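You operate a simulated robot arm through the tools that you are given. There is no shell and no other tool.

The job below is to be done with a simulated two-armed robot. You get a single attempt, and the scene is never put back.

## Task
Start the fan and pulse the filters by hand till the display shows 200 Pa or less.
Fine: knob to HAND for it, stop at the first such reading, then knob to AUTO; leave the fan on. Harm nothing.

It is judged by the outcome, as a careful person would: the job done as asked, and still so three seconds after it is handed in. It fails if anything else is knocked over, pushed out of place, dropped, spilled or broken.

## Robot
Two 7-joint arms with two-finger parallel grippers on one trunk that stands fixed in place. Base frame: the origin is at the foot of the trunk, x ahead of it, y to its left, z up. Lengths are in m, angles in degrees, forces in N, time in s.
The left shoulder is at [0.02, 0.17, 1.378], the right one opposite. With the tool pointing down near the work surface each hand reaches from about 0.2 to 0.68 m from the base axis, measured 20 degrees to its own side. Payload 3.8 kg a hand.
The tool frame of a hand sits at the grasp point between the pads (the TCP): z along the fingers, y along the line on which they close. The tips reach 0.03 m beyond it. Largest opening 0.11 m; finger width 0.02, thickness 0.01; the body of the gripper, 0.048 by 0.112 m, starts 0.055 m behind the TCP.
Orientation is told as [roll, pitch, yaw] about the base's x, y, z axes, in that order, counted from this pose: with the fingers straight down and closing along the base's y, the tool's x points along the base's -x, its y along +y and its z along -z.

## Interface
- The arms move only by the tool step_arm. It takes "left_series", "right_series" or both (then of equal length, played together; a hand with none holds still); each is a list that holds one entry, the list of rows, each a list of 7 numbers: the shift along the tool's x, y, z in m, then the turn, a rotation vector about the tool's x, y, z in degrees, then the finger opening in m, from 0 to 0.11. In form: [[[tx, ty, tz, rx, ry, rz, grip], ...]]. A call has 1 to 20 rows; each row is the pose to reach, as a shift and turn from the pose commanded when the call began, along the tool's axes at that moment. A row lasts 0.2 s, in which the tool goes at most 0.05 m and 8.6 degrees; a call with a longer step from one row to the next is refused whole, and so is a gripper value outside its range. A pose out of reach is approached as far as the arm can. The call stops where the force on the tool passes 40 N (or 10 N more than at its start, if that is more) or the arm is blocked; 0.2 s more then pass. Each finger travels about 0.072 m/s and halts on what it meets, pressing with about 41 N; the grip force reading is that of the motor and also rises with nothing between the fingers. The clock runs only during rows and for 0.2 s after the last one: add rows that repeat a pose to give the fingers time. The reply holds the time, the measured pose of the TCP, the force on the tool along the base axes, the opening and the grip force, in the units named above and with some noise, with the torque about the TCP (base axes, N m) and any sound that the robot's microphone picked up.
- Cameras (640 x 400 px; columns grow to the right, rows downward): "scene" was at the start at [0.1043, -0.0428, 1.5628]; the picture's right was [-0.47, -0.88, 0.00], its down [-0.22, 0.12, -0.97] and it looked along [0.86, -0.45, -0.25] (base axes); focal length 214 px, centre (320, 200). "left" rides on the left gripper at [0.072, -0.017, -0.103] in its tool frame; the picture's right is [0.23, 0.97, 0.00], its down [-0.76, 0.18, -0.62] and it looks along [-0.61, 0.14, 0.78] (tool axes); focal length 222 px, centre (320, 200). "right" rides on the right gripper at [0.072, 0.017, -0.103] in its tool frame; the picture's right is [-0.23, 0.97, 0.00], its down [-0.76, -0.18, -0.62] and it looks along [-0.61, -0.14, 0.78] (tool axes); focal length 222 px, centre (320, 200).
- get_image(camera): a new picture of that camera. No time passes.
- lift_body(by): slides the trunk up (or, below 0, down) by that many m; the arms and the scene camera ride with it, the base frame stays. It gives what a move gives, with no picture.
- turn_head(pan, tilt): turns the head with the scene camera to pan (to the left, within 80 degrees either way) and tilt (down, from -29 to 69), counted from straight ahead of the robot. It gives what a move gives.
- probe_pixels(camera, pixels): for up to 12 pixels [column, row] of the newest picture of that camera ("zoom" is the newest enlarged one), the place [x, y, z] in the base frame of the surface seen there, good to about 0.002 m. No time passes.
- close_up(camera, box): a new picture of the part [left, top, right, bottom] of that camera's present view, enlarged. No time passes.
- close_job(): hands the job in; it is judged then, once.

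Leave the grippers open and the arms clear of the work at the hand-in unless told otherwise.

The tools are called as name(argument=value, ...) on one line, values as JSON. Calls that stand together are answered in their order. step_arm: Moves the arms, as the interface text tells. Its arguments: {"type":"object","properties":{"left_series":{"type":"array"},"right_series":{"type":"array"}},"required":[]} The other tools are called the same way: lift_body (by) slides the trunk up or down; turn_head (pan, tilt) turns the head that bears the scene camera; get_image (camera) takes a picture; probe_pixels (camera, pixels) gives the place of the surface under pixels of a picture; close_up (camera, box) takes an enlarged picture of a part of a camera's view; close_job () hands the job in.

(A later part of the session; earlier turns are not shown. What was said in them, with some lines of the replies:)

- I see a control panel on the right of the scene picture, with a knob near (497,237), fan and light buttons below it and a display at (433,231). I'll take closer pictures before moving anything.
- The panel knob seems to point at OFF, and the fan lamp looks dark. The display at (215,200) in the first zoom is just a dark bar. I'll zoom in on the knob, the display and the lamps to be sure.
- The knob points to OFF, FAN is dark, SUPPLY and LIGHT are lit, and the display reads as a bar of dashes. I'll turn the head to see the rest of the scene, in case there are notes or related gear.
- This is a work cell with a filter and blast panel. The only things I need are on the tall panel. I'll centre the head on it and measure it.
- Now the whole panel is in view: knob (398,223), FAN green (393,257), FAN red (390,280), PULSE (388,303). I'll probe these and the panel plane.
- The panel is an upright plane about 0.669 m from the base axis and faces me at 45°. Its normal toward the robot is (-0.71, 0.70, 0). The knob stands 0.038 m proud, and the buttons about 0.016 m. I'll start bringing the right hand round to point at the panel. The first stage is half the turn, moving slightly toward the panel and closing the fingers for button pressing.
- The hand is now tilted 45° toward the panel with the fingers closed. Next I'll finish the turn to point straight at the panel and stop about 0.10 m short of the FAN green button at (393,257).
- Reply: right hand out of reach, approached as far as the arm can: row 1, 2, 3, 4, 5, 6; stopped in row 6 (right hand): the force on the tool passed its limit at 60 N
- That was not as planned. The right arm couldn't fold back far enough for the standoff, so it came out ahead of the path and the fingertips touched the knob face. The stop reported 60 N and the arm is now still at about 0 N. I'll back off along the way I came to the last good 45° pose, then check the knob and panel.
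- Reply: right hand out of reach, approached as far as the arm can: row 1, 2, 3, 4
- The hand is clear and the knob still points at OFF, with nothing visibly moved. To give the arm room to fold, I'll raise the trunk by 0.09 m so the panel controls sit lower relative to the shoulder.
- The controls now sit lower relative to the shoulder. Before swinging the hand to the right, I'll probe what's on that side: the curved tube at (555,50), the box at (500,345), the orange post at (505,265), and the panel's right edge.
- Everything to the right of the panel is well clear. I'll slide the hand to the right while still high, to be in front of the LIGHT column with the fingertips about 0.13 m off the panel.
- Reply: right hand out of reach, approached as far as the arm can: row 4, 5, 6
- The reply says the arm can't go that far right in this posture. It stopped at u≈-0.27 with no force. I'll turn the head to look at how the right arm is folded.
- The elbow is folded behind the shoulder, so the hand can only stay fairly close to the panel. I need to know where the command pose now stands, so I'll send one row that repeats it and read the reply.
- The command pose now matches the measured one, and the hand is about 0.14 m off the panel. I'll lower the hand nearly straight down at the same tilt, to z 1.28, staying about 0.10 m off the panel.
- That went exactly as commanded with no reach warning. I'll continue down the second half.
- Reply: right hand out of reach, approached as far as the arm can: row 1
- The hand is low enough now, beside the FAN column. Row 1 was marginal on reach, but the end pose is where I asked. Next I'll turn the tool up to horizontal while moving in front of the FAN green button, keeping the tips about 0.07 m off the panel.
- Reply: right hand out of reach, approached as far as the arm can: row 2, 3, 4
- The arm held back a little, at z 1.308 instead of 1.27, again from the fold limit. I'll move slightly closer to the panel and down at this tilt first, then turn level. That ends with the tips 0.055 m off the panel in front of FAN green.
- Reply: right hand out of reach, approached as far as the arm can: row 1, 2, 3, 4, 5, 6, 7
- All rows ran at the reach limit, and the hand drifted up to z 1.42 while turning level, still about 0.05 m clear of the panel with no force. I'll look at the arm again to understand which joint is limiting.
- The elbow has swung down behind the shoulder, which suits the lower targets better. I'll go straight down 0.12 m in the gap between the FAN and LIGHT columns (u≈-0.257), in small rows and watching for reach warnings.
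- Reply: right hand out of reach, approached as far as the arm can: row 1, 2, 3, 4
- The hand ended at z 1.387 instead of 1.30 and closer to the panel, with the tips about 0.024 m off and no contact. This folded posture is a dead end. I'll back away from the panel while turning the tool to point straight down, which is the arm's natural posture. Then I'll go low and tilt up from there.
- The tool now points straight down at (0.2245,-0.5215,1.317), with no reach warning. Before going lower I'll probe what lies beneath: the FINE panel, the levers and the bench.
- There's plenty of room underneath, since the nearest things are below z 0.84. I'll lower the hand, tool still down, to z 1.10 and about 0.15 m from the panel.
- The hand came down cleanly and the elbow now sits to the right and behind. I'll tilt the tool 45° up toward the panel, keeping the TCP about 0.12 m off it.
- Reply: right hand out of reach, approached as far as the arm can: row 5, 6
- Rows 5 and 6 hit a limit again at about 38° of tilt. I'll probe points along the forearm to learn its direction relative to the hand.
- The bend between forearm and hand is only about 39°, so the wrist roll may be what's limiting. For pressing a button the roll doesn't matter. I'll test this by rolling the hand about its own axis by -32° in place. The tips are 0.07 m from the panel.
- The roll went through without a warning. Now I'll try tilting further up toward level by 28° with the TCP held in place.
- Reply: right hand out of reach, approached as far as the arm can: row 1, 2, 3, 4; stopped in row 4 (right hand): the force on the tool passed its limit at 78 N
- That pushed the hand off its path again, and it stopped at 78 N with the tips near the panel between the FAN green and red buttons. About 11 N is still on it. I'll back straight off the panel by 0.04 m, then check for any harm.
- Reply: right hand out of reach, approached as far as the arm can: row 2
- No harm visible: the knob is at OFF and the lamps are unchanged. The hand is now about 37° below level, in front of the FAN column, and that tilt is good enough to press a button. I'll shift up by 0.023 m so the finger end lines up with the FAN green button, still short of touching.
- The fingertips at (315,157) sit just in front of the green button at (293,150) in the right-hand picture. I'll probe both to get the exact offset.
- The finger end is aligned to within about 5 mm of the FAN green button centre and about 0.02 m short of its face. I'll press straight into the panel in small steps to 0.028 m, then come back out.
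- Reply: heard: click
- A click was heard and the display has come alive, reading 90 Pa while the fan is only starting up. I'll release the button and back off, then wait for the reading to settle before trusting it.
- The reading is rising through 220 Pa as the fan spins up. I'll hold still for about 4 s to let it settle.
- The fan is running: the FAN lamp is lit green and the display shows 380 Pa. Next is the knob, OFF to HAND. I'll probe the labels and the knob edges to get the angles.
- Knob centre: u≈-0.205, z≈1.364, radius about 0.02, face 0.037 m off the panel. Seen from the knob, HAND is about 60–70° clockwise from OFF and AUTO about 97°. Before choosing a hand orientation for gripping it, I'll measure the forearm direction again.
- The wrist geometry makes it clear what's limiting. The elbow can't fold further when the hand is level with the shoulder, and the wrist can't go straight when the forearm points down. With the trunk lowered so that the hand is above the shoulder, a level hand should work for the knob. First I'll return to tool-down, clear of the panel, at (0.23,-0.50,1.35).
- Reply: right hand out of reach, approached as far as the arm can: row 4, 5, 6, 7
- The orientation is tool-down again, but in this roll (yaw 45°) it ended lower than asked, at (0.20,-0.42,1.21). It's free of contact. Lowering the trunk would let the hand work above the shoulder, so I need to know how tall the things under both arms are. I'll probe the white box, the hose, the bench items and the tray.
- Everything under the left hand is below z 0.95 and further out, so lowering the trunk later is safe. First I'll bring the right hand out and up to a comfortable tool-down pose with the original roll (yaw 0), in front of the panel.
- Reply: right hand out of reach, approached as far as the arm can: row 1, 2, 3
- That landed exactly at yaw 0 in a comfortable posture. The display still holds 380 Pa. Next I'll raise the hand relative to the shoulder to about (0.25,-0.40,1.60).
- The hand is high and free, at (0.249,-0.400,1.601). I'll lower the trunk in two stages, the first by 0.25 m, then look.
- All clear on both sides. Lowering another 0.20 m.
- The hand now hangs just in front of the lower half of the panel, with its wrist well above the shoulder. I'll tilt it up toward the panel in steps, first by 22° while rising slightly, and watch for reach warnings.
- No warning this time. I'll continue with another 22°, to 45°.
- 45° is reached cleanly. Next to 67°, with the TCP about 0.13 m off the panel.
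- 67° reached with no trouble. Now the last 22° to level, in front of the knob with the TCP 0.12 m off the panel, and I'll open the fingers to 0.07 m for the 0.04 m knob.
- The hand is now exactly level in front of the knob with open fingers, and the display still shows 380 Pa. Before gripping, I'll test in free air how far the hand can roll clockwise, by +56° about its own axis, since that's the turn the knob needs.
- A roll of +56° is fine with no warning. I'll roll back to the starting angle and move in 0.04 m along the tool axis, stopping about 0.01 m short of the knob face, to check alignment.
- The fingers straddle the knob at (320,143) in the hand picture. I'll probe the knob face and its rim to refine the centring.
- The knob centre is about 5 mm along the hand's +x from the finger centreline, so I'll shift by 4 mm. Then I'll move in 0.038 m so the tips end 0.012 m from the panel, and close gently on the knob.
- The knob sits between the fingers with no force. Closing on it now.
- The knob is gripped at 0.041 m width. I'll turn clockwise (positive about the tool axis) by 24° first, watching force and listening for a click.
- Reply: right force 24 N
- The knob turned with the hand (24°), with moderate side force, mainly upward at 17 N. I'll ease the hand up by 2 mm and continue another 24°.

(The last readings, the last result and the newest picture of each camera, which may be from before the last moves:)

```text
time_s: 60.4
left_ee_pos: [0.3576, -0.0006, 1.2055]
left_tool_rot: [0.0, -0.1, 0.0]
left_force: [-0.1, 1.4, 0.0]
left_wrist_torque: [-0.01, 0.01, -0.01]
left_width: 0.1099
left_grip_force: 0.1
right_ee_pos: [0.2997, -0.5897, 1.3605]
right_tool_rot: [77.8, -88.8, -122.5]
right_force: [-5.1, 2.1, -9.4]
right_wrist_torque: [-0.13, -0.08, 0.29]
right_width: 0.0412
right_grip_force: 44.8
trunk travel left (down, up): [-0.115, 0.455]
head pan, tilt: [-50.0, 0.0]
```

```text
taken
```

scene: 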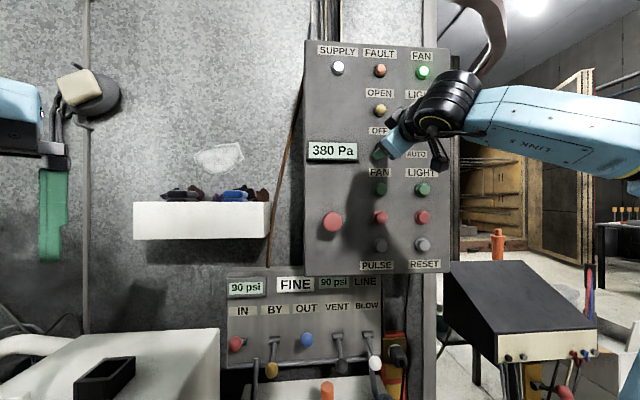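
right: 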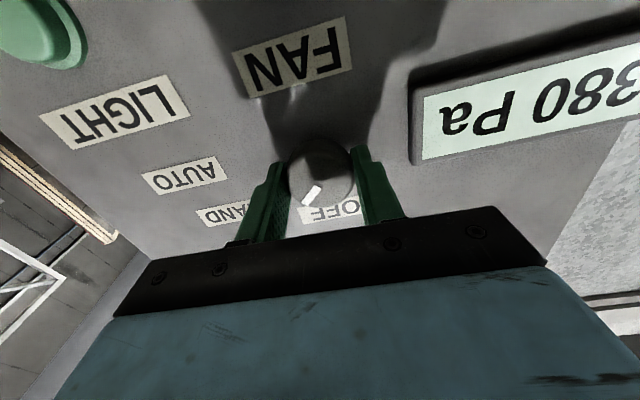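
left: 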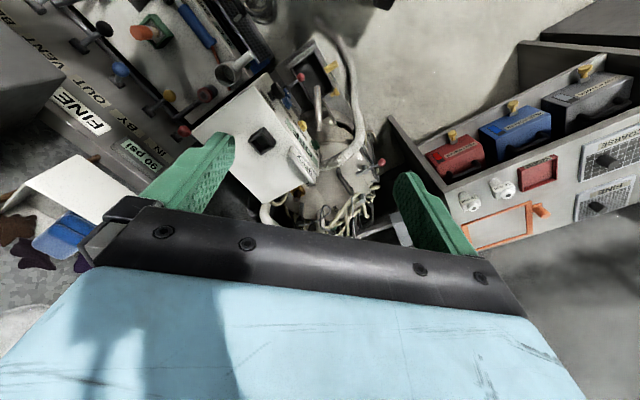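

46° turned so far, the knob still follows the hand and forces are small. By the label layout HAND is at roughly 50°, so I'll turn the last 4° and then open the fingers to look.

step_arm(right_series=[[[0, 0, 0, 0, 0, 2, 0.03], [0, 0, 0, 0, 0, 4, 0.03], [0, 0, 0, 0, 0, 4, 0.03]]])

step_arm(right_series=[[[0, 0, 0, 0, 0, 0, 0.05], [0, 0, 0, 0, 0, 0, 0.07], [0, 0, 0, 0, 0, 0, 0.07]]])

get_image(camera="right")

```text
time_s: 61.1
left_ee_pos: [0.356, -0.0016, 1.2049]
left_tool_rot: [0.0, 0.0, 0.0]
left_force: [0.4, 1.0, 0.4]
left_wrist_torque: [0.02, 0.0, 0.02]
left_width: 0.1101
left_grip_force: 0.1
right_ee_pos: [0.3003, -0.5894, 1.3607]
right_tool_rot: [87.2, -84.8, -132.1]
right_force: [-7.6, 9.2, -19.0]
right_wrist_torque: [0.52, 0.51, -0.14]
right_width: 0.0411
right_grip_force: 45.3
trunk travel left (down, up): [-0.115, 0.455]
head pan, tilt: [-50.0, 0.0]
```

```text
time_s: 62.0
left_ee_pos: [0.3578, -0.001, 1.2059]
left_tool_rot: [0.1, 0.2, -0.1]
left_force: [-0.3, -0.5, 0.2]
left_wrist_torque: [0.0, 0.0, 0.0]
left_width: 0.1098
left_grip_force: 0.0
right_ee_pos: [0.3006, -0.5901, 1.3614]
right_tool_rot: [90.0, -84.8, -134.7]
right_force: [-0.5, 0.0, 0.2]
right_wrist_torque: [0.01, -0.01, -0.03]
right_width: 0.07
right_grip_force: 0.0
trunk travel left (down, up): [-0.115, 0.455]
head pan, tilt: [-50.0, 0.0]
```

```text
taken
```

right: 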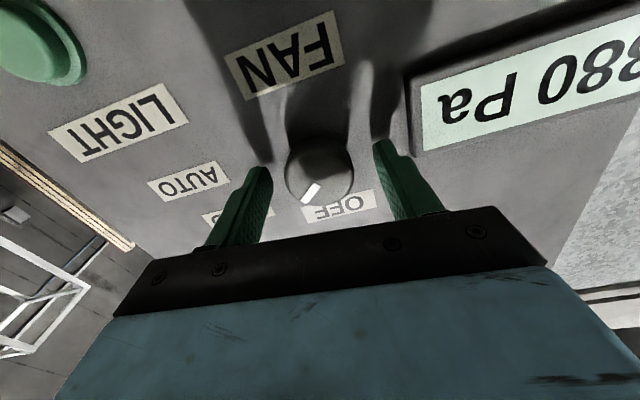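

Released. I'll draw back 0.08 m along the tool axis and look at the knob.

step_arm(right_series=[[[0, 0, -0.02, 0, 0, 0, 0.07], [0, 0, -0.04, 0, 0, 0, 0.07], [0, 0, -0.06, 0, 0, 0, 0.07], [0, 0, -0.078, 0, 0, 0, 0.07]]])

get_image(camera="right")

close_up(camera="scene", box=[300, 100, 460, 200])

```text
time_s: 63.0
left_ee_pos: [0.3576, -0.0014, 1.2052]
left_tool_rot: [0.0, 0.0, 0.0]
left_force: [-0.2, 0.7, -0.7]
left_wrist_torque: [0.04, 0.04, 0.04]
left_width: 0.1098
left_grip_force: 0.0
right_ee_pos: [0.2439, -0.534, 1.3631]
right_tool_rot: [89.6, -85.0, -134.4]
right_force: [-0.4, -0.4, 0.6]
right_wrist_torque: [-0.02, -0.04, 0.0]
right_width: 0.07
right_grip_force: 0.0
trunk travel left (down, up): [-0.115, 0.455]
head pan, tilt: [-50.0, 0.0]
```

```text
taken
```

right: 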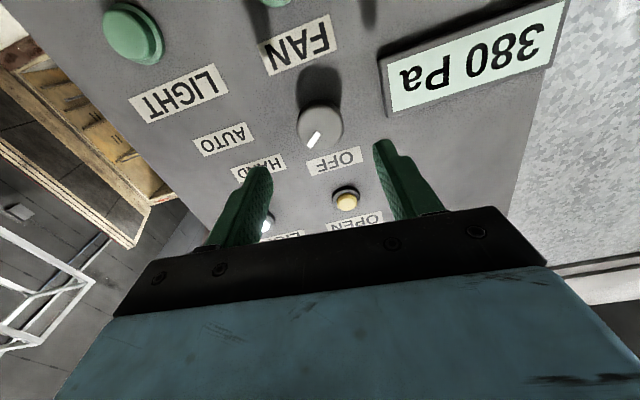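

```text
4.00 times, centred on (380, 150) of scene
```

zoom: 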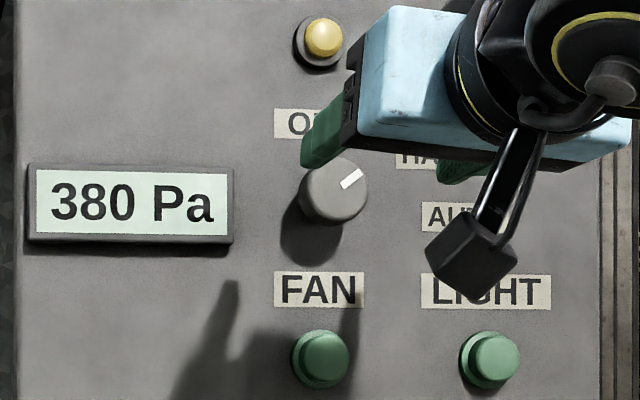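

The knob pointer now aims up-right at HAND, about 50°, and the display reads 380 Pa. Next is the PULSE button (u≈-0.207, z≈1.108). I'll close the fingers and lower the trunk 0.11 m so the hand stays above the shoulder for it.

step_arm(right_series=[[[0, 0, 0, 0, 0, -8, 0.05], [0, 0, 0, 0, 0, -16, 0.03], [0, 0, 0, 0, 0, -24, 0.01], [0, 0, 0, 0, 0, -32, 0.0], [0, 0, 0, 0, 0, -40, 0.0], [0, 0, 0, 0, 0, -48, 0.0]]])

lift_body(by=-0.11)

get_image(camera="scene")

```text
time_s: 64.3
left_ee_pos: [0.3568, -0.0008, 1.2046]
left_tool_rot: [0.0, 0.1, -0.1]
left_force: [-0.1, 0.1, -0.1]
left_wrist_torque: [0.02, 0.01, 0.01]
left_width: 0.1098
left_grip_force: 0.1
right_ee_pos: [0.2433, -0.5363, 1.3618]
right_tool_rot: [-90.0, -47.0, 45.2]
right_force: [-0.3, -1.4, 0.1]
right_wrist_torque: [0.03, -0.03, 0.0]
right_width: 0.0001
right_grip_force: 37.2
trunk travel left (down, up): [-0.115, 0.455]
head pan, tilt: [-50.0, 0.0]
```

```text
time_s: 65.8
left_ee_pos: [0.3559, -0.0008, 1.0961]
left_tool_rot: [0.0, 0.1, 0.0]
left_force: [0.0, -0.2, 0.2]
left_wrist_torque: [0.02, -0.03, -0.03]
left_width: 0.11
left_grip_force: 0.1
right_ee_pos: [0.2436, -0.5356, 1.2506]
right_tool_rot: [-90.0, -47.0, 45.3]
right_force: [0.0, -0.5, 0.3]
right_wrist_torque: [0.0, -0.02, 0.02]
right_width: 0.0001
right_grip_force: 38.0
trunk travel left (down, up): [-0.005, 0.565]
head pan, tilt: [-50.0, 0.0]
```

```text
taken
```

scene: 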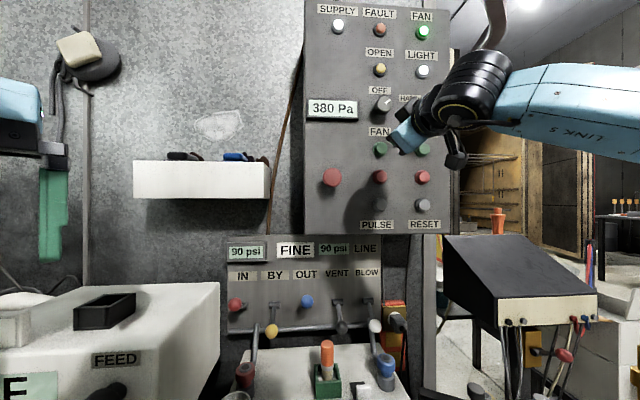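

The hand is at z 1.25 with the tips 0.09 m off the panel. I'll move down diagonally toward PULSE, staying well clear of the red FAN stop at (380,177). The first 60% comes first, to check reach.

step_arm(right_series=[[[0.0206, 0.0197, 0.0094, 0, 0, 0, 0.0], [0.0412, 0.0394, 0.0188, 0, 0, 0, 0.0], [0.0618, 0.0592, 0.0281, 0, 0, 0, 0.0]]])

```text
time_s: 66.6
left_ee_pos: [0.3572, -0.0017, 1.0962]
left_tool_rot: [0.0, 0.1, 0.1]
left_force: [0.4, 0.4, -0.1]
left_wrist_torque: [0.0, 0.0, -0.02]
left_width: 0.1099
left_grip_force: 0.0
right_ee_pos: [0.2666, -0.5543, 1.1654]
right_tool_rot: [-90.1, -47.2, 45.3]
right_force: [-0.1, -0.1, -0.1]
right_wrist_torque: [0.0, 0.02, 0.02]
right_width: 0.0
right_grip_force: 37.7
trunk travel left (down, up): [-0.005, 0.565]
head pan, tilt: [-50.0, 0.0]
```

No warnings. Continuing the last 40% to stand in front of PULSE.

step_arm(right_series=[[[0.0206, 0.0197, 0.0094, 0, 0, 0, 0.0], [0.0412, 0.0394, 0.0188, 0, 0, 0, 0.0]]])

get_image(camera="right")

get_image(camera="scene")

```text
time_s: 67.2
left_ee_pos: [0.3579, -0.0014, 1.0957]
left_tool_rot: [0.1, 0.1, 0.0]
left_force: [0.4, -0.1, -0.3]
left_wrist_torque: [0.02, -0.02, -0.03]
left_width: 0.1101
left_grip_force: 0.1
right_ee_pos: [0.2789, -0.566, 1.11]
right_tool_rot: [-89.9, -47.2, 45.3]
right_force: [-0.4, 0.3, 0.1]
right_wrist_torque: [0.01, -0.02, 0.0]
right_width: 0.0003
right_grip_force: 37.7
trunk travel left (down, up): [-0.005, 0.565]
head pan, tilt: [-50.0, 0.0]
```

```text
taken
```

right: 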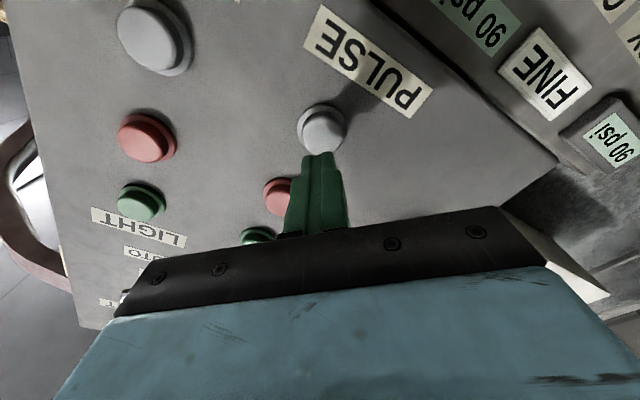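

```text
taken
```

scene: 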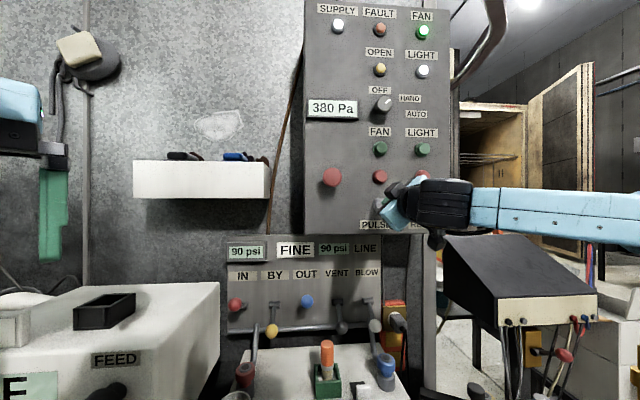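

The hand is in front of PULSE (325,130 in the hand picture), tips about 0.04 m off the panel. I'll check the knob direction, now unobstructed, and probe the PULSE button face.

close_up(camera="scene", box=[350, 75, 446, 135])

probe_pixels(camera="right", pixels=[[326, 132], [308, 130], [343, 130], [325, 115], [325, 148], [318, 160]])

```text
6.67 times, centred on (398, 105) of scene
```

zoom: 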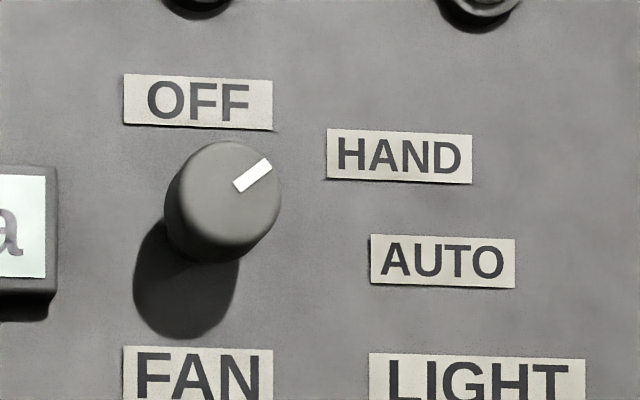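

```text
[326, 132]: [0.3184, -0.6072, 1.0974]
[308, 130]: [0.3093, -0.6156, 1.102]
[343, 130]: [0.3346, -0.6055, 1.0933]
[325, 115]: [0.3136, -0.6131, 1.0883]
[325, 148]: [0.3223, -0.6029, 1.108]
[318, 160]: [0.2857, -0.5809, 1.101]
```

The pointer aims at HAND. The PULSE centre is about 7 mm below the fingertip line, so I'll shift down 7 mm and press straight in, in small steps, stopping once it gives.

step_arm(right_series=[[[0.0051, 0.0048, 0.008, 0, 0, 0, 0.0], [0.0051, 0.0048, 0.018, 0, 0, 0, 0.0], [0.0051, 0.0048, 0.025, 0, 0, 0, 0.0], [0.0051, 0.0048, 0.029, 0, 0, 0, 0.0], [0.0051, 0.0048, 0.032, 0, 0, 0, 0.0], [0.0051, 0.0048, 0.034, 0, 0, 0, 0.0]]])

close_up(camera="scene", box=[300, 0, 460, 100])

get_image(camera="scene")

```text
time_s: 68.6
left_ee_pos: [0.3558, -0.0009, 1.0947]
left_tool_rot: [0.1, 0.0, 0.0]
left_force: [-0.2, 0.2, -0.6]
left_wrist_torque: [0.02, 0.01, 0.02]
left_width: 0.1099
left_grip_force: 0.1
right_ee_pos: [0.3018, -0.5905, 1.102]
right_tool_rot: [-89.9, -47.1, 45.3]
right_force: [-11.0, 10.1, -5.5]
right_wrist_torque: [0.15, 0.04, -0.07]
right_width: 0.0
right_grip_force: 37.9
trunk travel left (down, up): [-0.005, 0.565]
head pan, tilt: [-50.0, 0.0]
heard: click
```

```text
4.00 times, centred on (380, 50) of scene
```

zoom: 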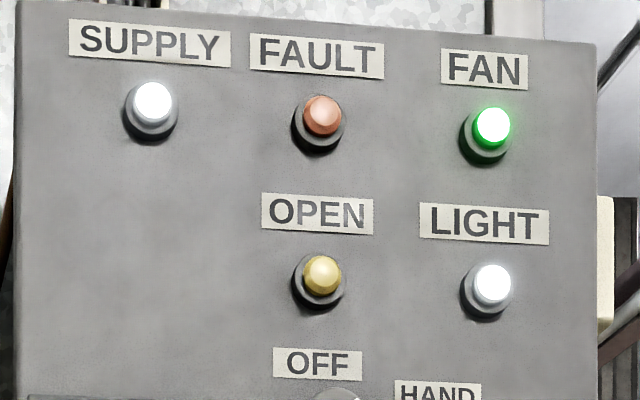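

```text
taken
```

scene: 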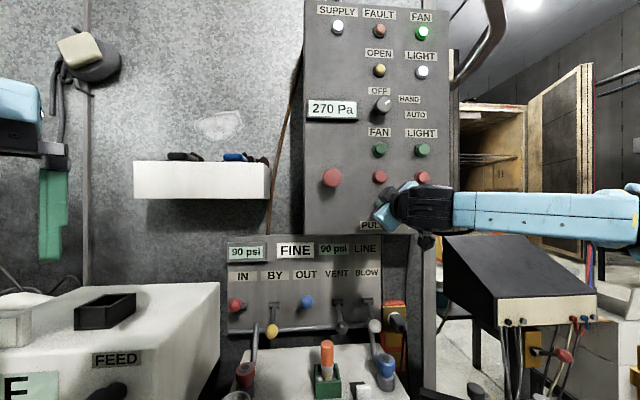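

A click was heard and the display dropped to 270 Pa, so HAND is active and the pulse worked. I'll release the button and hold still to see where the reading settles.

step_arm(right_series=[[[0, 0, -0.01, 0, 0, 0, 0.0], [0, 0, -0.02, 0, 0, 0, 0.0], [0, 0, -0.026, 0, 0, 0, 0.0]]])

close_up(camera="scene", box=[300, 80, 396, 140])

step_arm(right_series=[[[0, 0, 0, 0, 0, 0, 0.0], [0, 0, 0, 0, 0, 0, 0.0], [0, 0, 0, 0, 0, 0, 0.0], [0, 0, 0, 0, 0, 0, 0.0], [0, 0, 0, 0, 0, 0, 0.0]]])

close_up(camera="scene", box=[300, 80, 396, 140])

```text
time_s: 69.4
left_ee_pos: [0.3571, -0.0016, 1.095]
left_tool_rot: [0.0, 0.0, 0.0]
left_force: [0.9, 0.1, -0.6]
left_wrist_torque: [-0.02, 0.01, 0.03]
left_width: 0.11
left_grip_force: 0.0
right_ee_pos: [0.285, -0.5727, 1.1024]
right_tool_rot: [-89.9, -47.1, 45.3]
right_force: [0.1, 0.3, 0.4]
right_wrist_torque: [-0.03, 0.0, -0.02]
right_width: 0.0002
right_grip_force: 37.0
trunk travel left (down, up): [-0.005, 0.565]
head pan, tilt: [-50.0, 0.0]
```

```text
6.67 times, centred on (348, 110) of scene
```

zoom: 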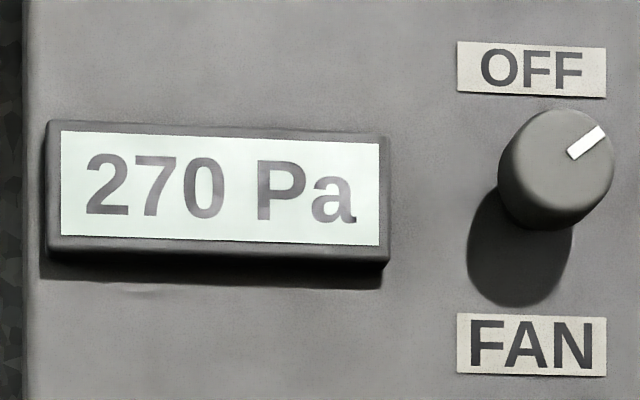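

```text
time_s: 70.6
left_ee_pos: [0.3572, -0.0003, 1.0956]
left_tool_rot: [0.0, 0.1, -0.1]
left_force: [0.7, 0.3, -0.1]
left_wrist_torque: [0.03, 0.0, 0.05]
left_width: 0.1099
left_grip_force: 0.1
right_ee_pos: [0.2848, -0.5733, 1.1023]
right_tool_rot: [-90.0, -47.1, 45.3]
right_force: [0.3, -0.6, -0.1]
right_wrist_torque: [-0.04, 0.02, -0.04]
right_width: 0.0
right_grip_force: 37.5
trunk travel left (down, up): [-0.005, 0.565]
head pan, tilt: [-50.0, 0.0]
```

```text
6.67 times, centred on (348, 110) of scene
```

zoom: 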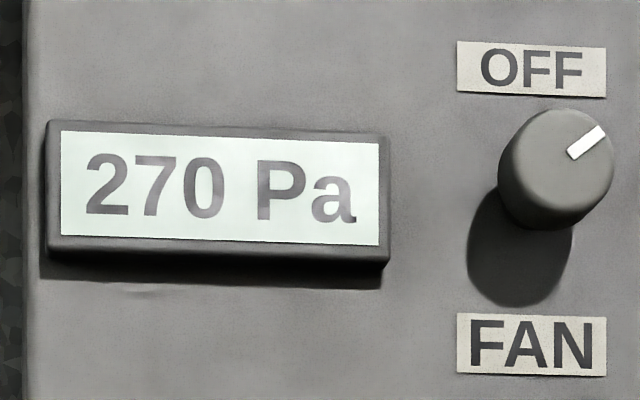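

It's steady at 270 Pa, still above 200. I'll wait another 2 s to be sure it doesn't drift down by itself.

step_arm(right_series=[[[0, 0, 0, 0, 0, 0, 0.0], [0, 0, 0, 0, 0, 0, 0.0], [0, 0, 0, 0, 0, 0, 0.0], [0, 0, 0, 0, 0, 0, 0.0], [0, 0, 0, 0, 0, 0, 0.0], [0, 0, 0, 0, 0, 0, 0.0], [0, 0, 0, 0, 0, 0, 0.0], [0, 0, 0, 0, 0, 0, 0.0], [0, 0, 0, 0, 0, 0, 0.0], [0, 0, 0, 0, 0, 0, 0.0]]])

get_image(camera="scene")

```text
time_s: 72.8
left_ee_pos: [0.3585, -0.0021, 1.0946]
left_tool_rot: [-0.1, 0.0, 0.0]
left_force: [-0.4, -0.5, 0.5]
left_wrist_torque: [0.01, -0.03, 0.0]
left_width: 0.1101
left_grip_force: 0.1
right_ee_pos: [0.2851, -0.5722, 1.1022]
right_tool_rot: [-90.0, -47.1, 45.3]
right_force: [-0.1, -0.5, -0.3]
right_wrist_torque: [0.0, -0.02, -0.02]
right_width: 0.0
right_grip_force: 37.7
trunk travel left (down, up): [-0.005, 0.565]
head pan, tilt: [-50.0, 0.0]
```

```text
taken
```

scene: 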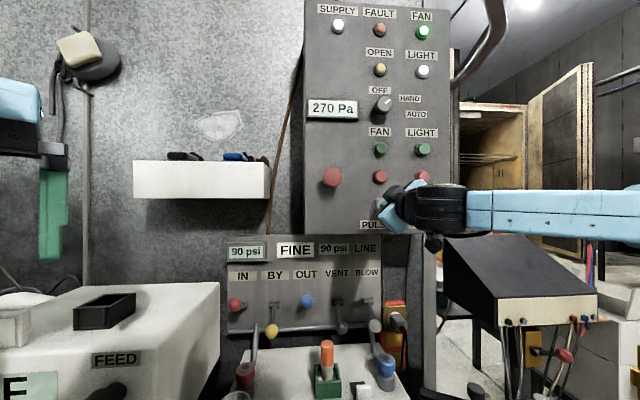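

Settled at 270 Pa, and no fault lamp is lit. I'll give a second pulse, pressing to the same depth as before.

step_arm(right_series=[[[0, 0, 0.01, 0, 0, 0, 0.0], [0, 0, 0.018, 0, 0, 0, 0.0], [0, 0, 0.022, 0, 0, 0, 0.0], [0, 0, 0.026, 0, 0, 0, 0.0]]])

get_image(camera="scene")

```text
time_s: 73.8
left_ee_pos: [0.3549, -0.0012, 1.0964]
left_tool_rot: [0.0, 0.0, 0.0]
left_force: [-1.0, 0.0, 0.5]
left_wrist_torque: [-0.03, 0.0, 0.02]
left_width: 0.1101
left_grip_force: 0.1
right_ee_pos: [0.3017, -0.5883, 1.1021]
right_tool_rot: [-90.1, -47.0, 45.2]
right_force: [-11.6, 11.6, -5.4]
right_wrist_torque: [0.1, 0.13, -0.08]
right_width: 0.0
right_grip_force: 37.3
trunk travel left (down, up): [-0.005, 0.565]
head pan, tilt: [-50.0, 0.0]
heard: click
```

```text
taken
```

scene: 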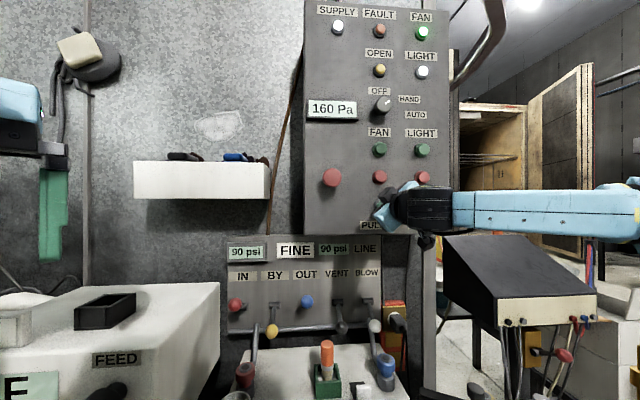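

The display now reads 160 Pa, the first reading at or below 200, so no more pulses. I'll release the button, back off and confirm the reading.

step_arm(right_series=[[[0, 0, -0.01, 0, 0, 0, 0.0], [0, 0, -0.02, 0, 0, 0, 0.0], [0, 0, -0.03, 0, 0, 0, 0.0], [0, 0, -0.034, 0, 0, 0, 0.0]]])

close_up(camera="scene", box=[300, 80, 396, 140])

```text
time_s: 74.8
left_ee_pos: [0.3568, -0.0021, 1.095]
left_tool_rot: [0.1, 0.1, 0.0]
left_force: [-1.3, 1.3, 0.5]
left_wrist_torque: [-0.01, 0.0, 0.01]
left_width: 0.11
left_grip_force: 0.0
right_ee_pos: [0.2793, -0.5667, 1.1023]
right_tool_rot: [-89.9, -47.1, 45.3]
right_force: [-1.0, 0.6, 0.1]
right_wrist_torque: [0.02, -0.03, -0.02]
right_width: 0.0
right_grip_force: 37.3
trunk travel left (down, up): [-0.005, 0.565]
head pan, tilt: [-50.0, 0.0]
```

```text
6.67 times, centred on (348, 110) of scene
```

zoom: 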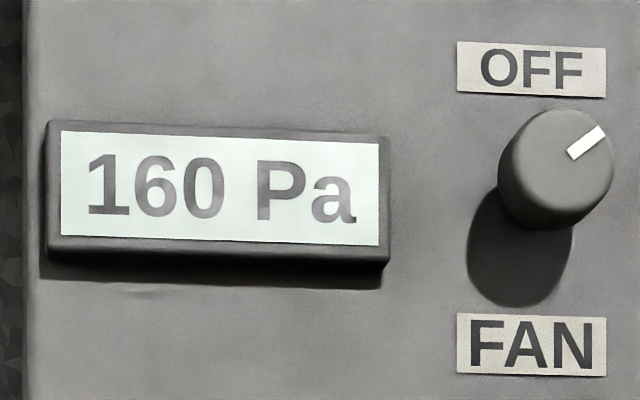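

Confirmed at 160 Pa. Now I'll reverse the path up to the spot below the knob and raise the trunk 0.11 m, back to the known-good knob posture.

step_arm(right_series=[[[-0.0213, -0.0207, -0.0094, 0, 0, 0, 0.0], [-0.0425, -0.0414, -0.0189, 0, 0, 0, 0.0], [-0.0638, -0.062, -0.0283, 0, 0, 0, 0.0], [-0.085, -0.0827, -0.0378, 0, 0, 0, 0.0], [-0.1063, -0.1034, -0.0472, 0, 0, 0, 0.0]]])

lift_body(by=0.11)

get_image(camera="scene")

get_image(camera="right")

```text
time_s: 76.0
left_ee_pos: [0.3578, 0.0003, 1.0949]
left_tool_rot: [-0.1, 0.1, 0.0]
left_force: [0.1, -0.3, 0.0]
left_wrist_torque: [-0.04, -0.02, 0.0]
left_width: 0.1102
left_grip_force: 0.0
right_ee_pos: [0.2416, -0.537, 1.2503]
right_tool_rot: [-89.9, -47.2, 45.3]
right_force: [0.2, -0.7, -0.4]
right_wrist_torque: [-0.03, 0.0, 0.03]
right_width: 0.0
right_grip_force: 38.4
trunk travel left (down, up): [-0.005, 0.565]
head pan, tilt: [-50.0, 0.0]
```

```text
time_s: 77.4
left_ee_pos: [0.3586, -0.002, 1.2055]
left_tool_rot: [-0.1, 0.1, 0.0]
left_force: [0.8, 0.7, -0.7]
left_wrist_torque: [0.02, 0.04, 0.0]
left_width: 0.1101
left_grip_force: 0.2
right_ee_pos: [0.2433, -0.5362, 1.3607]
right_tool_rot: [-89.8, -47.1, 45.2]
right_force: [0.4, 0.8, -1.0]
right_wrist_torque: [0.01, -0.01, 0.02]
right_width: 0.0
right_grip_force: 37.9
trunk travel left (down, up): [-0.115, 0.455]
head pan, tilt: [-50.0, 0.0]
```

```text
taken
```

scene: 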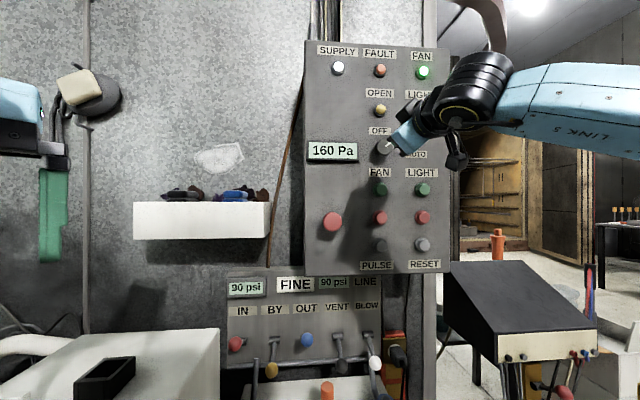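

```text
taken
```

right: 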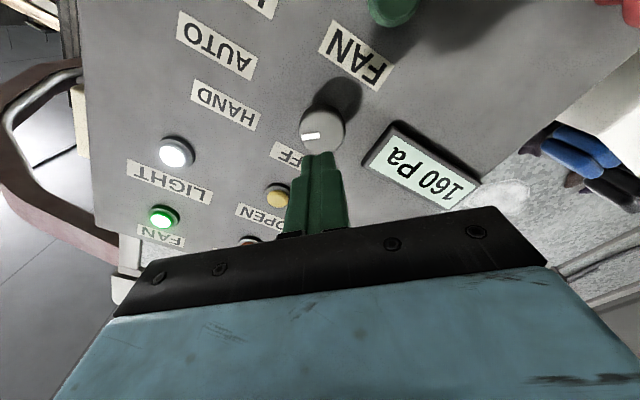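

I'm back in the knob posture with the display at 160 Pa. I'll open the fingers, then move in along the tool axis with the small centring shift, to the same depth as before.

step_arm(right_series=[[[0, 0, 0, 0, 0, 0, 0.03], [0, 0, 0, 0, 0, 0, 0.06], [-0.0012, 0.0005, 0, 0, 0, 0, 0.07], [-0.0024, 0.0011, 0, 0, 0, 0, 0.07], [-0.0024, 0.0011, 0.02, 0, 0, 0, 0.07], [-0.0024, 0.0011, 0.035, 0, 0, 0, 0.07]]])

get_image(camera="right")

```text
time_s: 78.8
left_ee_pos: [0.3578, -0.0009, 1.2046]
left_tool_rot: [-0.1, 0.0, 0.0]
left_force: [-0.3, -0.1, 0.6]
left_wrist_torque: [0.04, 0.01, 0.01]
left_width: 0.11
left_grip_force: 0.1
right_ee_pos: [0.2694, -0.5601, 1.3616]
right_tool_rot: [-89.9, -47.2, 45.2]
right_force: [-0.5, -0.2, -0.4]
right_wrist_torque: [-0.04, 0.02, 0.0]
right_width: 0.0702
right_grip_force: 0.1
trunk travel left (down, up): [-0.115, 0.455]
head pan, tilt: [-50.0, 0.0]
```

```text
taken
```

right: 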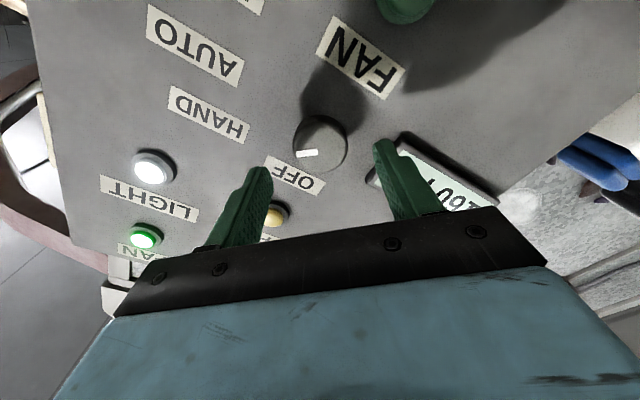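

The knob is centred between the open fingers. I'll move in the last 0.041 m and close.

step_arm(right_series=[[[0, 0, 0.012, 0, 0, 0, 0.07], [0, 0, 0.024, 0, 0, 0, 0.07], [0, 0, 0.034, 0, 0, 0, 0.07], [0, 0, 0.041, 0, 0, 0, 0.07], [0, 0, 0.041, 0, 0, 0, 0.05], [0, 0, 0.041, 0, 0, 0, 0.035], [0, 0, 0.041, 0, 0, 0, 0.03], [0, 0, 0.041, 0, 0, 0, 0.03]]])

get_image(camera="right")

```text
time_s: 80.6
left_ee_pos: [0.3576, -0.0008, 1.2067]
left_tool_rot: [0.0, 0.1, -0.1]
left_force: [0.1, 0.6, -0.3]
left_wrist_torque: [-0.02, -0.03, 0.04]
left_width: 0.11
left_grip_force: 0.0
right_ee_pos: [0.2987, -0.5883, 1.3612]
right_tool_rot: [-89.8, -47.1, 45.2]
right_force: [0.5, -0.3, -2.5]
right_wrist_torque: [-0.03, -0.01, 0.15]
right_width: 0.0413
right_grip_force: 44.8
trunk travel left (down, up): [-0.115, 0.455]
head pan, tilt: [-50.0, 0.0]
```

```text
taken
```

right: 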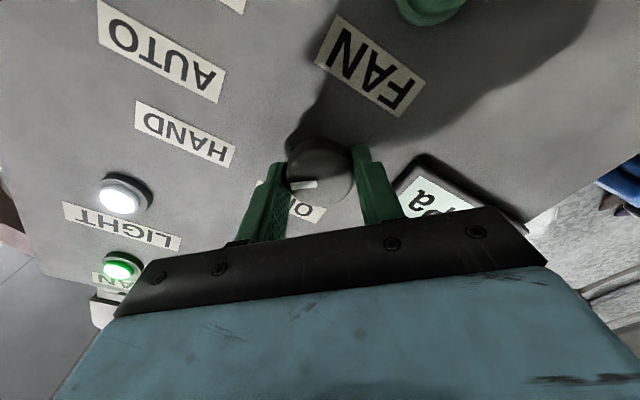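

Gripped at 0.041 m with almost no side force. Turning clockwise 24° first.

step_arm(right_series=[[[0, 0, 0, 0, 0, 6, 0.03], [0, 0, 0, 0, 0, 12, 0.03], [0, 0, 0, 0, 0, 18, 0.03], [0, 0, 0, 0, 0, 24, 0.03]]])

get_image(camera="right")

```text
time_s: 81.6
left_ee_pos: [0.3568, -0.0012, 1.2063]
left_tool_rot: [0.0, 0.1, 0.1]
left_force: [-0.1, 0.7, 0.2]
left_wrist_torque: [0.03, -0.03, -0.02]
left_width: 0.1103
left_grip_force: 0.1
right_ee_pos: [0.2973, -0.5891, 1.3594]
right_tool_rot: [-89.6, -71.2, 45.0]
right_force: [-2.6, 1.0, -7.8]
right_wrist_torque: [-0.54, -0.47, 0.41]
right_width: 0.0418
right_grip_force: 44.7
trunk travel left (down, up): [-0.115, 0.455]
head pan, tilt: [-50.0, 0.0]
```

```text
taken
```

right: 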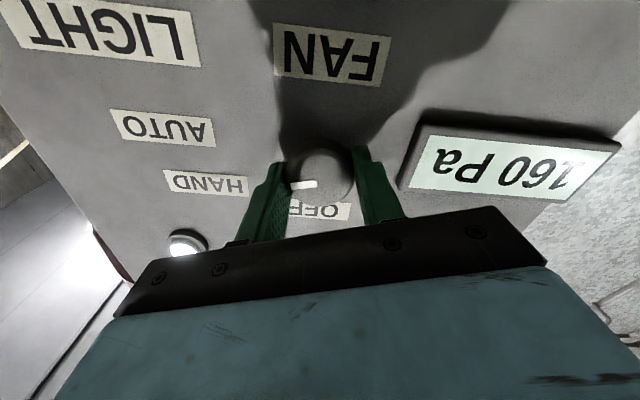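

The knob is following, with the pointer fixed relative to the hand and small forces. Continuing 24° more, toward AUTO.

step_arm(right_series=[[[0, 0, 0, 0, 0, 6, 0.03], [0, 0, 0, 0, 0, 12, 0.03], [0, 0, 0, 0, 0, 18, 0.03], [0, 0, 0, 0, 0, 24, 0.03]]])

get_image(camera="right")

```text
time_s: 82.6
left_ee_pos: [0.3573, -0.0011, 1.2063]
left_tool_rot: [0.0, 0.0, 0.0]
left_force: [-0.1, -0.6, -1.2]
left_wrist_torque: [0.03, 0.03, -0.04]
left_width: 0.1101
left_grip_force: 0.2
right_ee_pos: [0.2988, -0.5887, 1.3596]
right_tool_rot: [88.7, -84.7, -133.4]
right_force: [-3.5, 2.3, -10.1]
right_wrist_torque: [-0.13, 0.1, 0.25]
right_width: 0.0412
right_grip_force: 44.6
trunk travel left (down, up): [-0.115, 0.455]
head pan, tilt: [-50.0, 0.0]
```

```text
taken
```

right: 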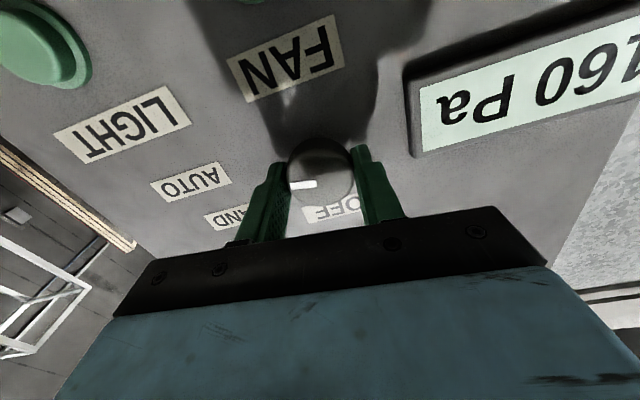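

The pointer at (295,184) now aims at the AUTO label (190,182). I'll open the fingers and draw back to check it squarely.

step_arm(right_series=[[[0, 0, 0, 0, 0, 0, 0.05], [0, 0, 0, 0, 0, 0, 0.07], [0, 0, 0, 0, 0, 0, 0.07], [0, 0, -0.02, 0, 0, 0, 0.07], [0, 0, -0.04, 0, 0, 0, 0.07], [0, 0, -0.06, 0, 0, 0, 0.07], [0, 0, -0.076, 0, 0, 0, 0.07]]])

get_image(camera="right")

close_up(camera="scene", box=[300, 100, 460, 200])

```text
time_s: 84.2
left_ee_pos: [0.3577, -0.0004, 1.2048]
left_tool_rot: [0.0, 0.2, 0.1]
left_force: [0.3, 0.0, 0.0]
left_wrist_torque: [0.0, -0.03, -0.01]
left_width: 0.1101
left_grip_force: 0.2
right_ee_pos: [0.2448, -0.5336, 1.3596]
right_tool_rot: [89.9, -85.0, -134.6]
right_force: [-1.1, 0.6, -0.3]
right_wrist_torque: [-0.01, -0.03, 0.0]
right_width: 0.07
right_grip_force: 0.1
trunk travel left (down, up): [-0.115, 0.455]
head pan, tilt: [-50.0, 0.0]
```

```text
taken
```

right: 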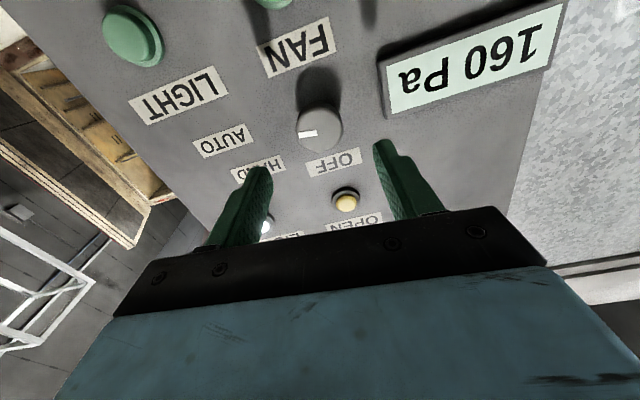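

```text
4.00 times, centred on (380, 150) of scene
```

zoom: 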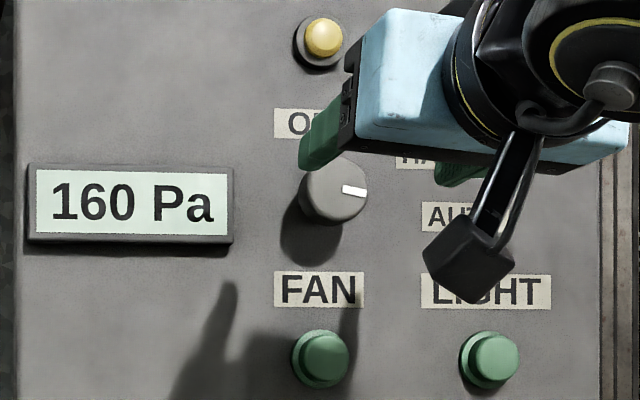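

The knob points at AUTO (about 97°) and the display reads 160 Pa. I'll roll the hand back to its starting roll and take it away along the path it came in, to see the panel unobstructed.

step_arm(right_series=[[[0, 0, 0, 0, 0, -8, 0.07], [0, 0, 0, 0, 0, -16, 0.07], [0, 0, 0, 0, 0, -24, 0.07], [0, 0, 0, 0, 0, -32, 0.07], [0, 0, 0, 0, 0, -40, 0.07], [0, 0, 0, 0, 0, -48, 0.07]]])

step_arm(right_series=[[[0.007, 0.0179, -0.0075, -5.28, 5.325, 0, 0.07], [0.014, 0.0358, -0.015, -10.56, 10.65, 0, 0.07], [0.021, 0.0537, -0.0225, -15.84, 15.98, 0, 0.07], [0.028, 0.0716, -0.0299, -21.12, 21.3, 0, 0.07], [0.035, 0.0895, -0.0374, -26.4, 26.63, 0, 0.07], [0.042, 0.1074, -0.0449, -31.68, 31.95, 0, 0.07]]])

get_image(camera="scene")

```text
time_s: 85.6
left_ee_pos: [0.3574, -0.0015, 1.206]
left_tool_rot: [0.0, 0.1, 0.0]
left_force: [-0.2, -0.2, 0.2]
left_wrist_torque: [-0.01, 0.0, 0.0]
left_width: 0.1099
left_grip_force: 0.1
right_ee_pos: [0.245, -0.5342, 1.3613]
right_tool_rot: [-90.0, -47.1, 45.2]
right_force: [1.3, -1.1, 0.2]
right_wrist_torque: [0.02, -0.01, 0.01]
right_width: 0.07
right_grip_force: 0.0
trunk travel left (down, up): [-0.115, 0.455]
head pan, tilt: [-50.0, 0.0]
```

```text
time_s: 87.0
left_ee_pos: [0.3579, -0.0023, 1.2041]
left_tool_rot: [-0.1, 0.0, 0.0]
left_force: [-0.8, 0.2, -0.2]
left_wrist_torque: [0.03, -0.04, -0.05]
left_width: 0.1102
left_grip_force: 0.0
right_ee_pos: [0.2476, -0.4676, 1.257]
right_tool_rot: [-33.7, -31.5, 9.0]
right_force: [-0.2, 0.0, -0.2]
right_wrist_torque: [0.01, -0.04, -0.01]
right_width: 0.07
right_grip_force: 0.0
trunk travel left (down, up): [-0.115, 0.455]
head pan, tilt: [-50.0, 0.0]
```

```text
taken
```

scene: 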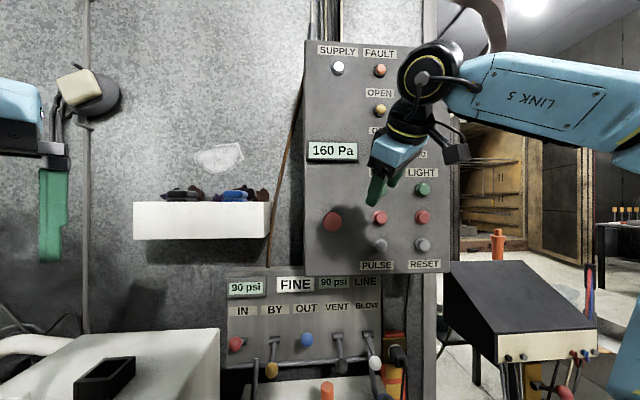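

Half the turn back is done with no warnings. I'll finish returning to tool-down, further from the panel.

step_arm(right_series=[[[0.0067, 0.0184, 0.0071, -5.28, 5.325, 0, 0.07], [0.0133, 0.0369, 0.0141, -10.56, 10.65, 0, 0.08], [0.02, 0.0553, 0.0212, -15.84, 15.98, 0, 0.09], [0.0266, 0.0737, 0.0282, -21.12, 21.3, 0, 0.1], [0.0333, 0.0922, 0.0353, -26.4, 26.63, 0, 0.11], [0.0399, 0.1106, 0.0423, -31.68, 31.95, 0, 0.11]]])

lift_body(by=0.36)

turn_head(pan=-46, tilt=14)

get_image(camera="scene")

```text
time_s: 88.4
left_ee_pos: [0.3579, -0.0018, 1.2057]
left_tool_rot: [0.0, 0.2, 0.0]
left_force: [0.1, 0.4, 0.2]
left_wrist_torque: [0.04, -0.01, 0.01]
left_width: 0.1097
left_grip_force: 0.0
right_ee_pos: [0.2536, -0.3988, 1.1548]
right_tool_rot: [1.4, -1.2, 0.0]
right_force: [-0.1, 0.1, -0.2]
right_wrist_torque: [-0.01, -0.01, 0.0]
right_width: 0.1101
right_grip_force: 0.1
trunk travel left (down, up): [-0.115, 0.455]
head pan, tilt: [-50.0, 0.0]
```

```text
time_s: 91.9
left_ee_pos: [0.3573, -0.0008, 1.5659]
left_tool_rot: [0.0, 0.1, -0.1]
left_force: [0.1, -1.1, -0.2]
left_wrist_torque: [0.04, 0.0, -0.02]
left_width: 0.1099
left_grip_force: 0.1
right_ee_pos: [0.2526, -0.3985, 1.5138]
right_tool_rot: [1.3, -1.2, 0.0]
right_force: [0.8, 0.2, -0.4]
right_wrist_torque: [0.01, 0.02, 0.02]
right_width: 0.1099
right_grip_force: 0.2
trunk travel left (down, up): [-0.475, 0.095]
head pan, tilt: [-50.0, 0.0]
```

```text
time_s: 92.7
left_ee_pos: [0.3574, -0.0012, 1.565]
left_tool_rot: [0.0, 0.0, 0.0]
left_force: [0.5, -0.3, -0.2]
left_wrist_torque: [-0.02, 0.0, 0.02]
left_width: 0.1099
left_grip_force: 0.0
right_ee_pos: [0.2521, -0.3974, 1.514]
right_tool_rot: [1.3, -1.3, 0.0]
right_force: [-0.2, -0.1, 0.5]
right_wrist_torque: [-0.02, -0.02, 0.07]
right_width: 0.1101
right_grip_force: 0.1
trunk travel left (down, up): [-0.475, 0.095]
head pan, tilt: [-46.0, 14.0]
```

```text
taken
```

scene: 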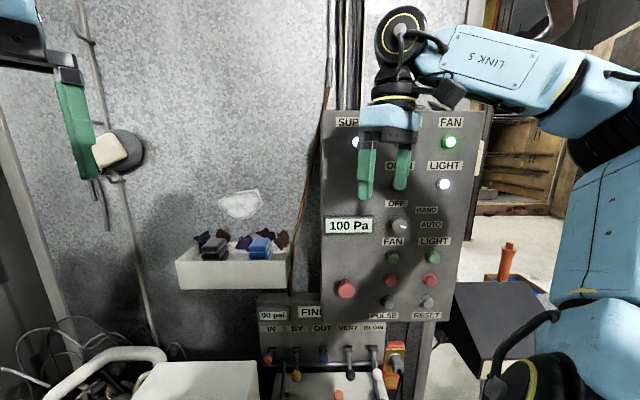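

The display has dropped to 100 Pa, so the automatic pulsing is working. I'll check the knob and lamps closely and bring the right hand back to its starting spot, clear of the panel.

step_arm(right_series=[[[-0.0043, 0.0333, -0.0194, 0, 0, 0, 0.11], [-0.0086, 0.0666, -0.0387, 0, 0, 0, 0.11], [-0.0086, 0.0666, -0.0387, 0, 0, 0, 0.11]]])

close_up(camera="scene", box=[320, 180, 464, 270])

get_image(camera="scene")

```text
time_s: 93.5
left_ee_pos: [0.356, -0.0023, 1.5657]
left_tool_rot: [0.2, 0.2, -0.1]
left_force: [0.0, -0.4, 0.0]
left_wrist_torque: [0.02, -0.03, 0.0]
left_width: 0.1102
left_grip_force: 0.0
right_ee_pos: [0.2601, -0.334, 1.5546]
right_tool_rot: [1.3, -1.4, -0.1]
right_force: [-0.5, -0.2, 0.1]
right_wrist_torque: [0.06, 0.0, 0.01]
right_width: 0.1099
right_grip_force: 0.1
trunk travel left (down, up): [-0.475, 0.095]
head pan, tilt: [-46.0, 14.0]
```

```text
4.44 times, centred on (392, 225) of scene
```

zoom: 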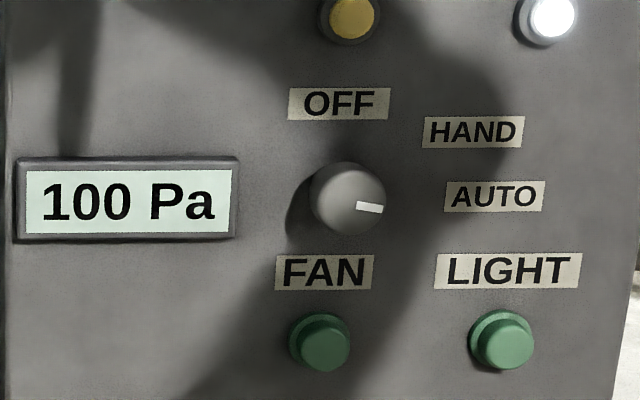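

```text
taken
```

scene: 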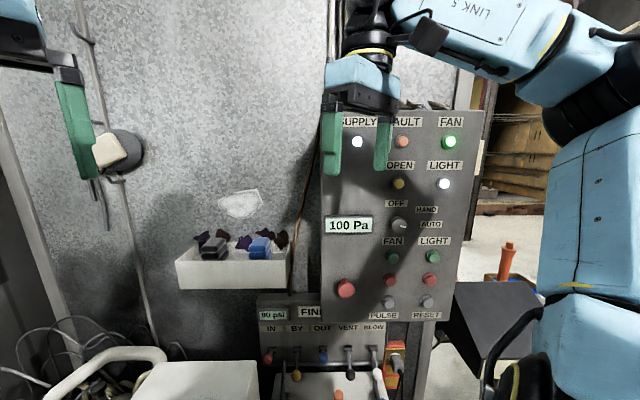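

The knob points at AUTO, the FAN lamp is lit, no fault shows, and the display reads 100 Pa. It fell from 160 to 100 Pa after the knob went to AUTO. The tray, levers and other items look as they did at the start, both grippers are open, and the arms are clear. Handing in.

close_job()

```text
The job is handed in.
```

The fan is running, and two hand pulses on HAND brought the filters from 380 Pa to 160 Pa. I stopped there because it was the first reading at or below 200, then turned the knob to AUTO.

- **Now:** the FAN lamp is lit and the fault lamp is dark. The display read 100 Pa at hand-in, because it kept dropping after the knob went to AUTO.
- **Readings:** the display settled at 380 Pa with the fan up to speed, then showed 270 Pa after the first pulse and 160 Pa after the second.
- **Contacts on the way:** while I was finding a workable arm posture, the right fingertips bumped the panel twice. One bump was on the knob face (60 N). The other was near the FAN buttons (78 N). Both came before the fan was started, and neither changed any setting or left damage I could see.

Nothing else was touched or moved. The grippers are open and both arms are back near where they started, clear of the panel.
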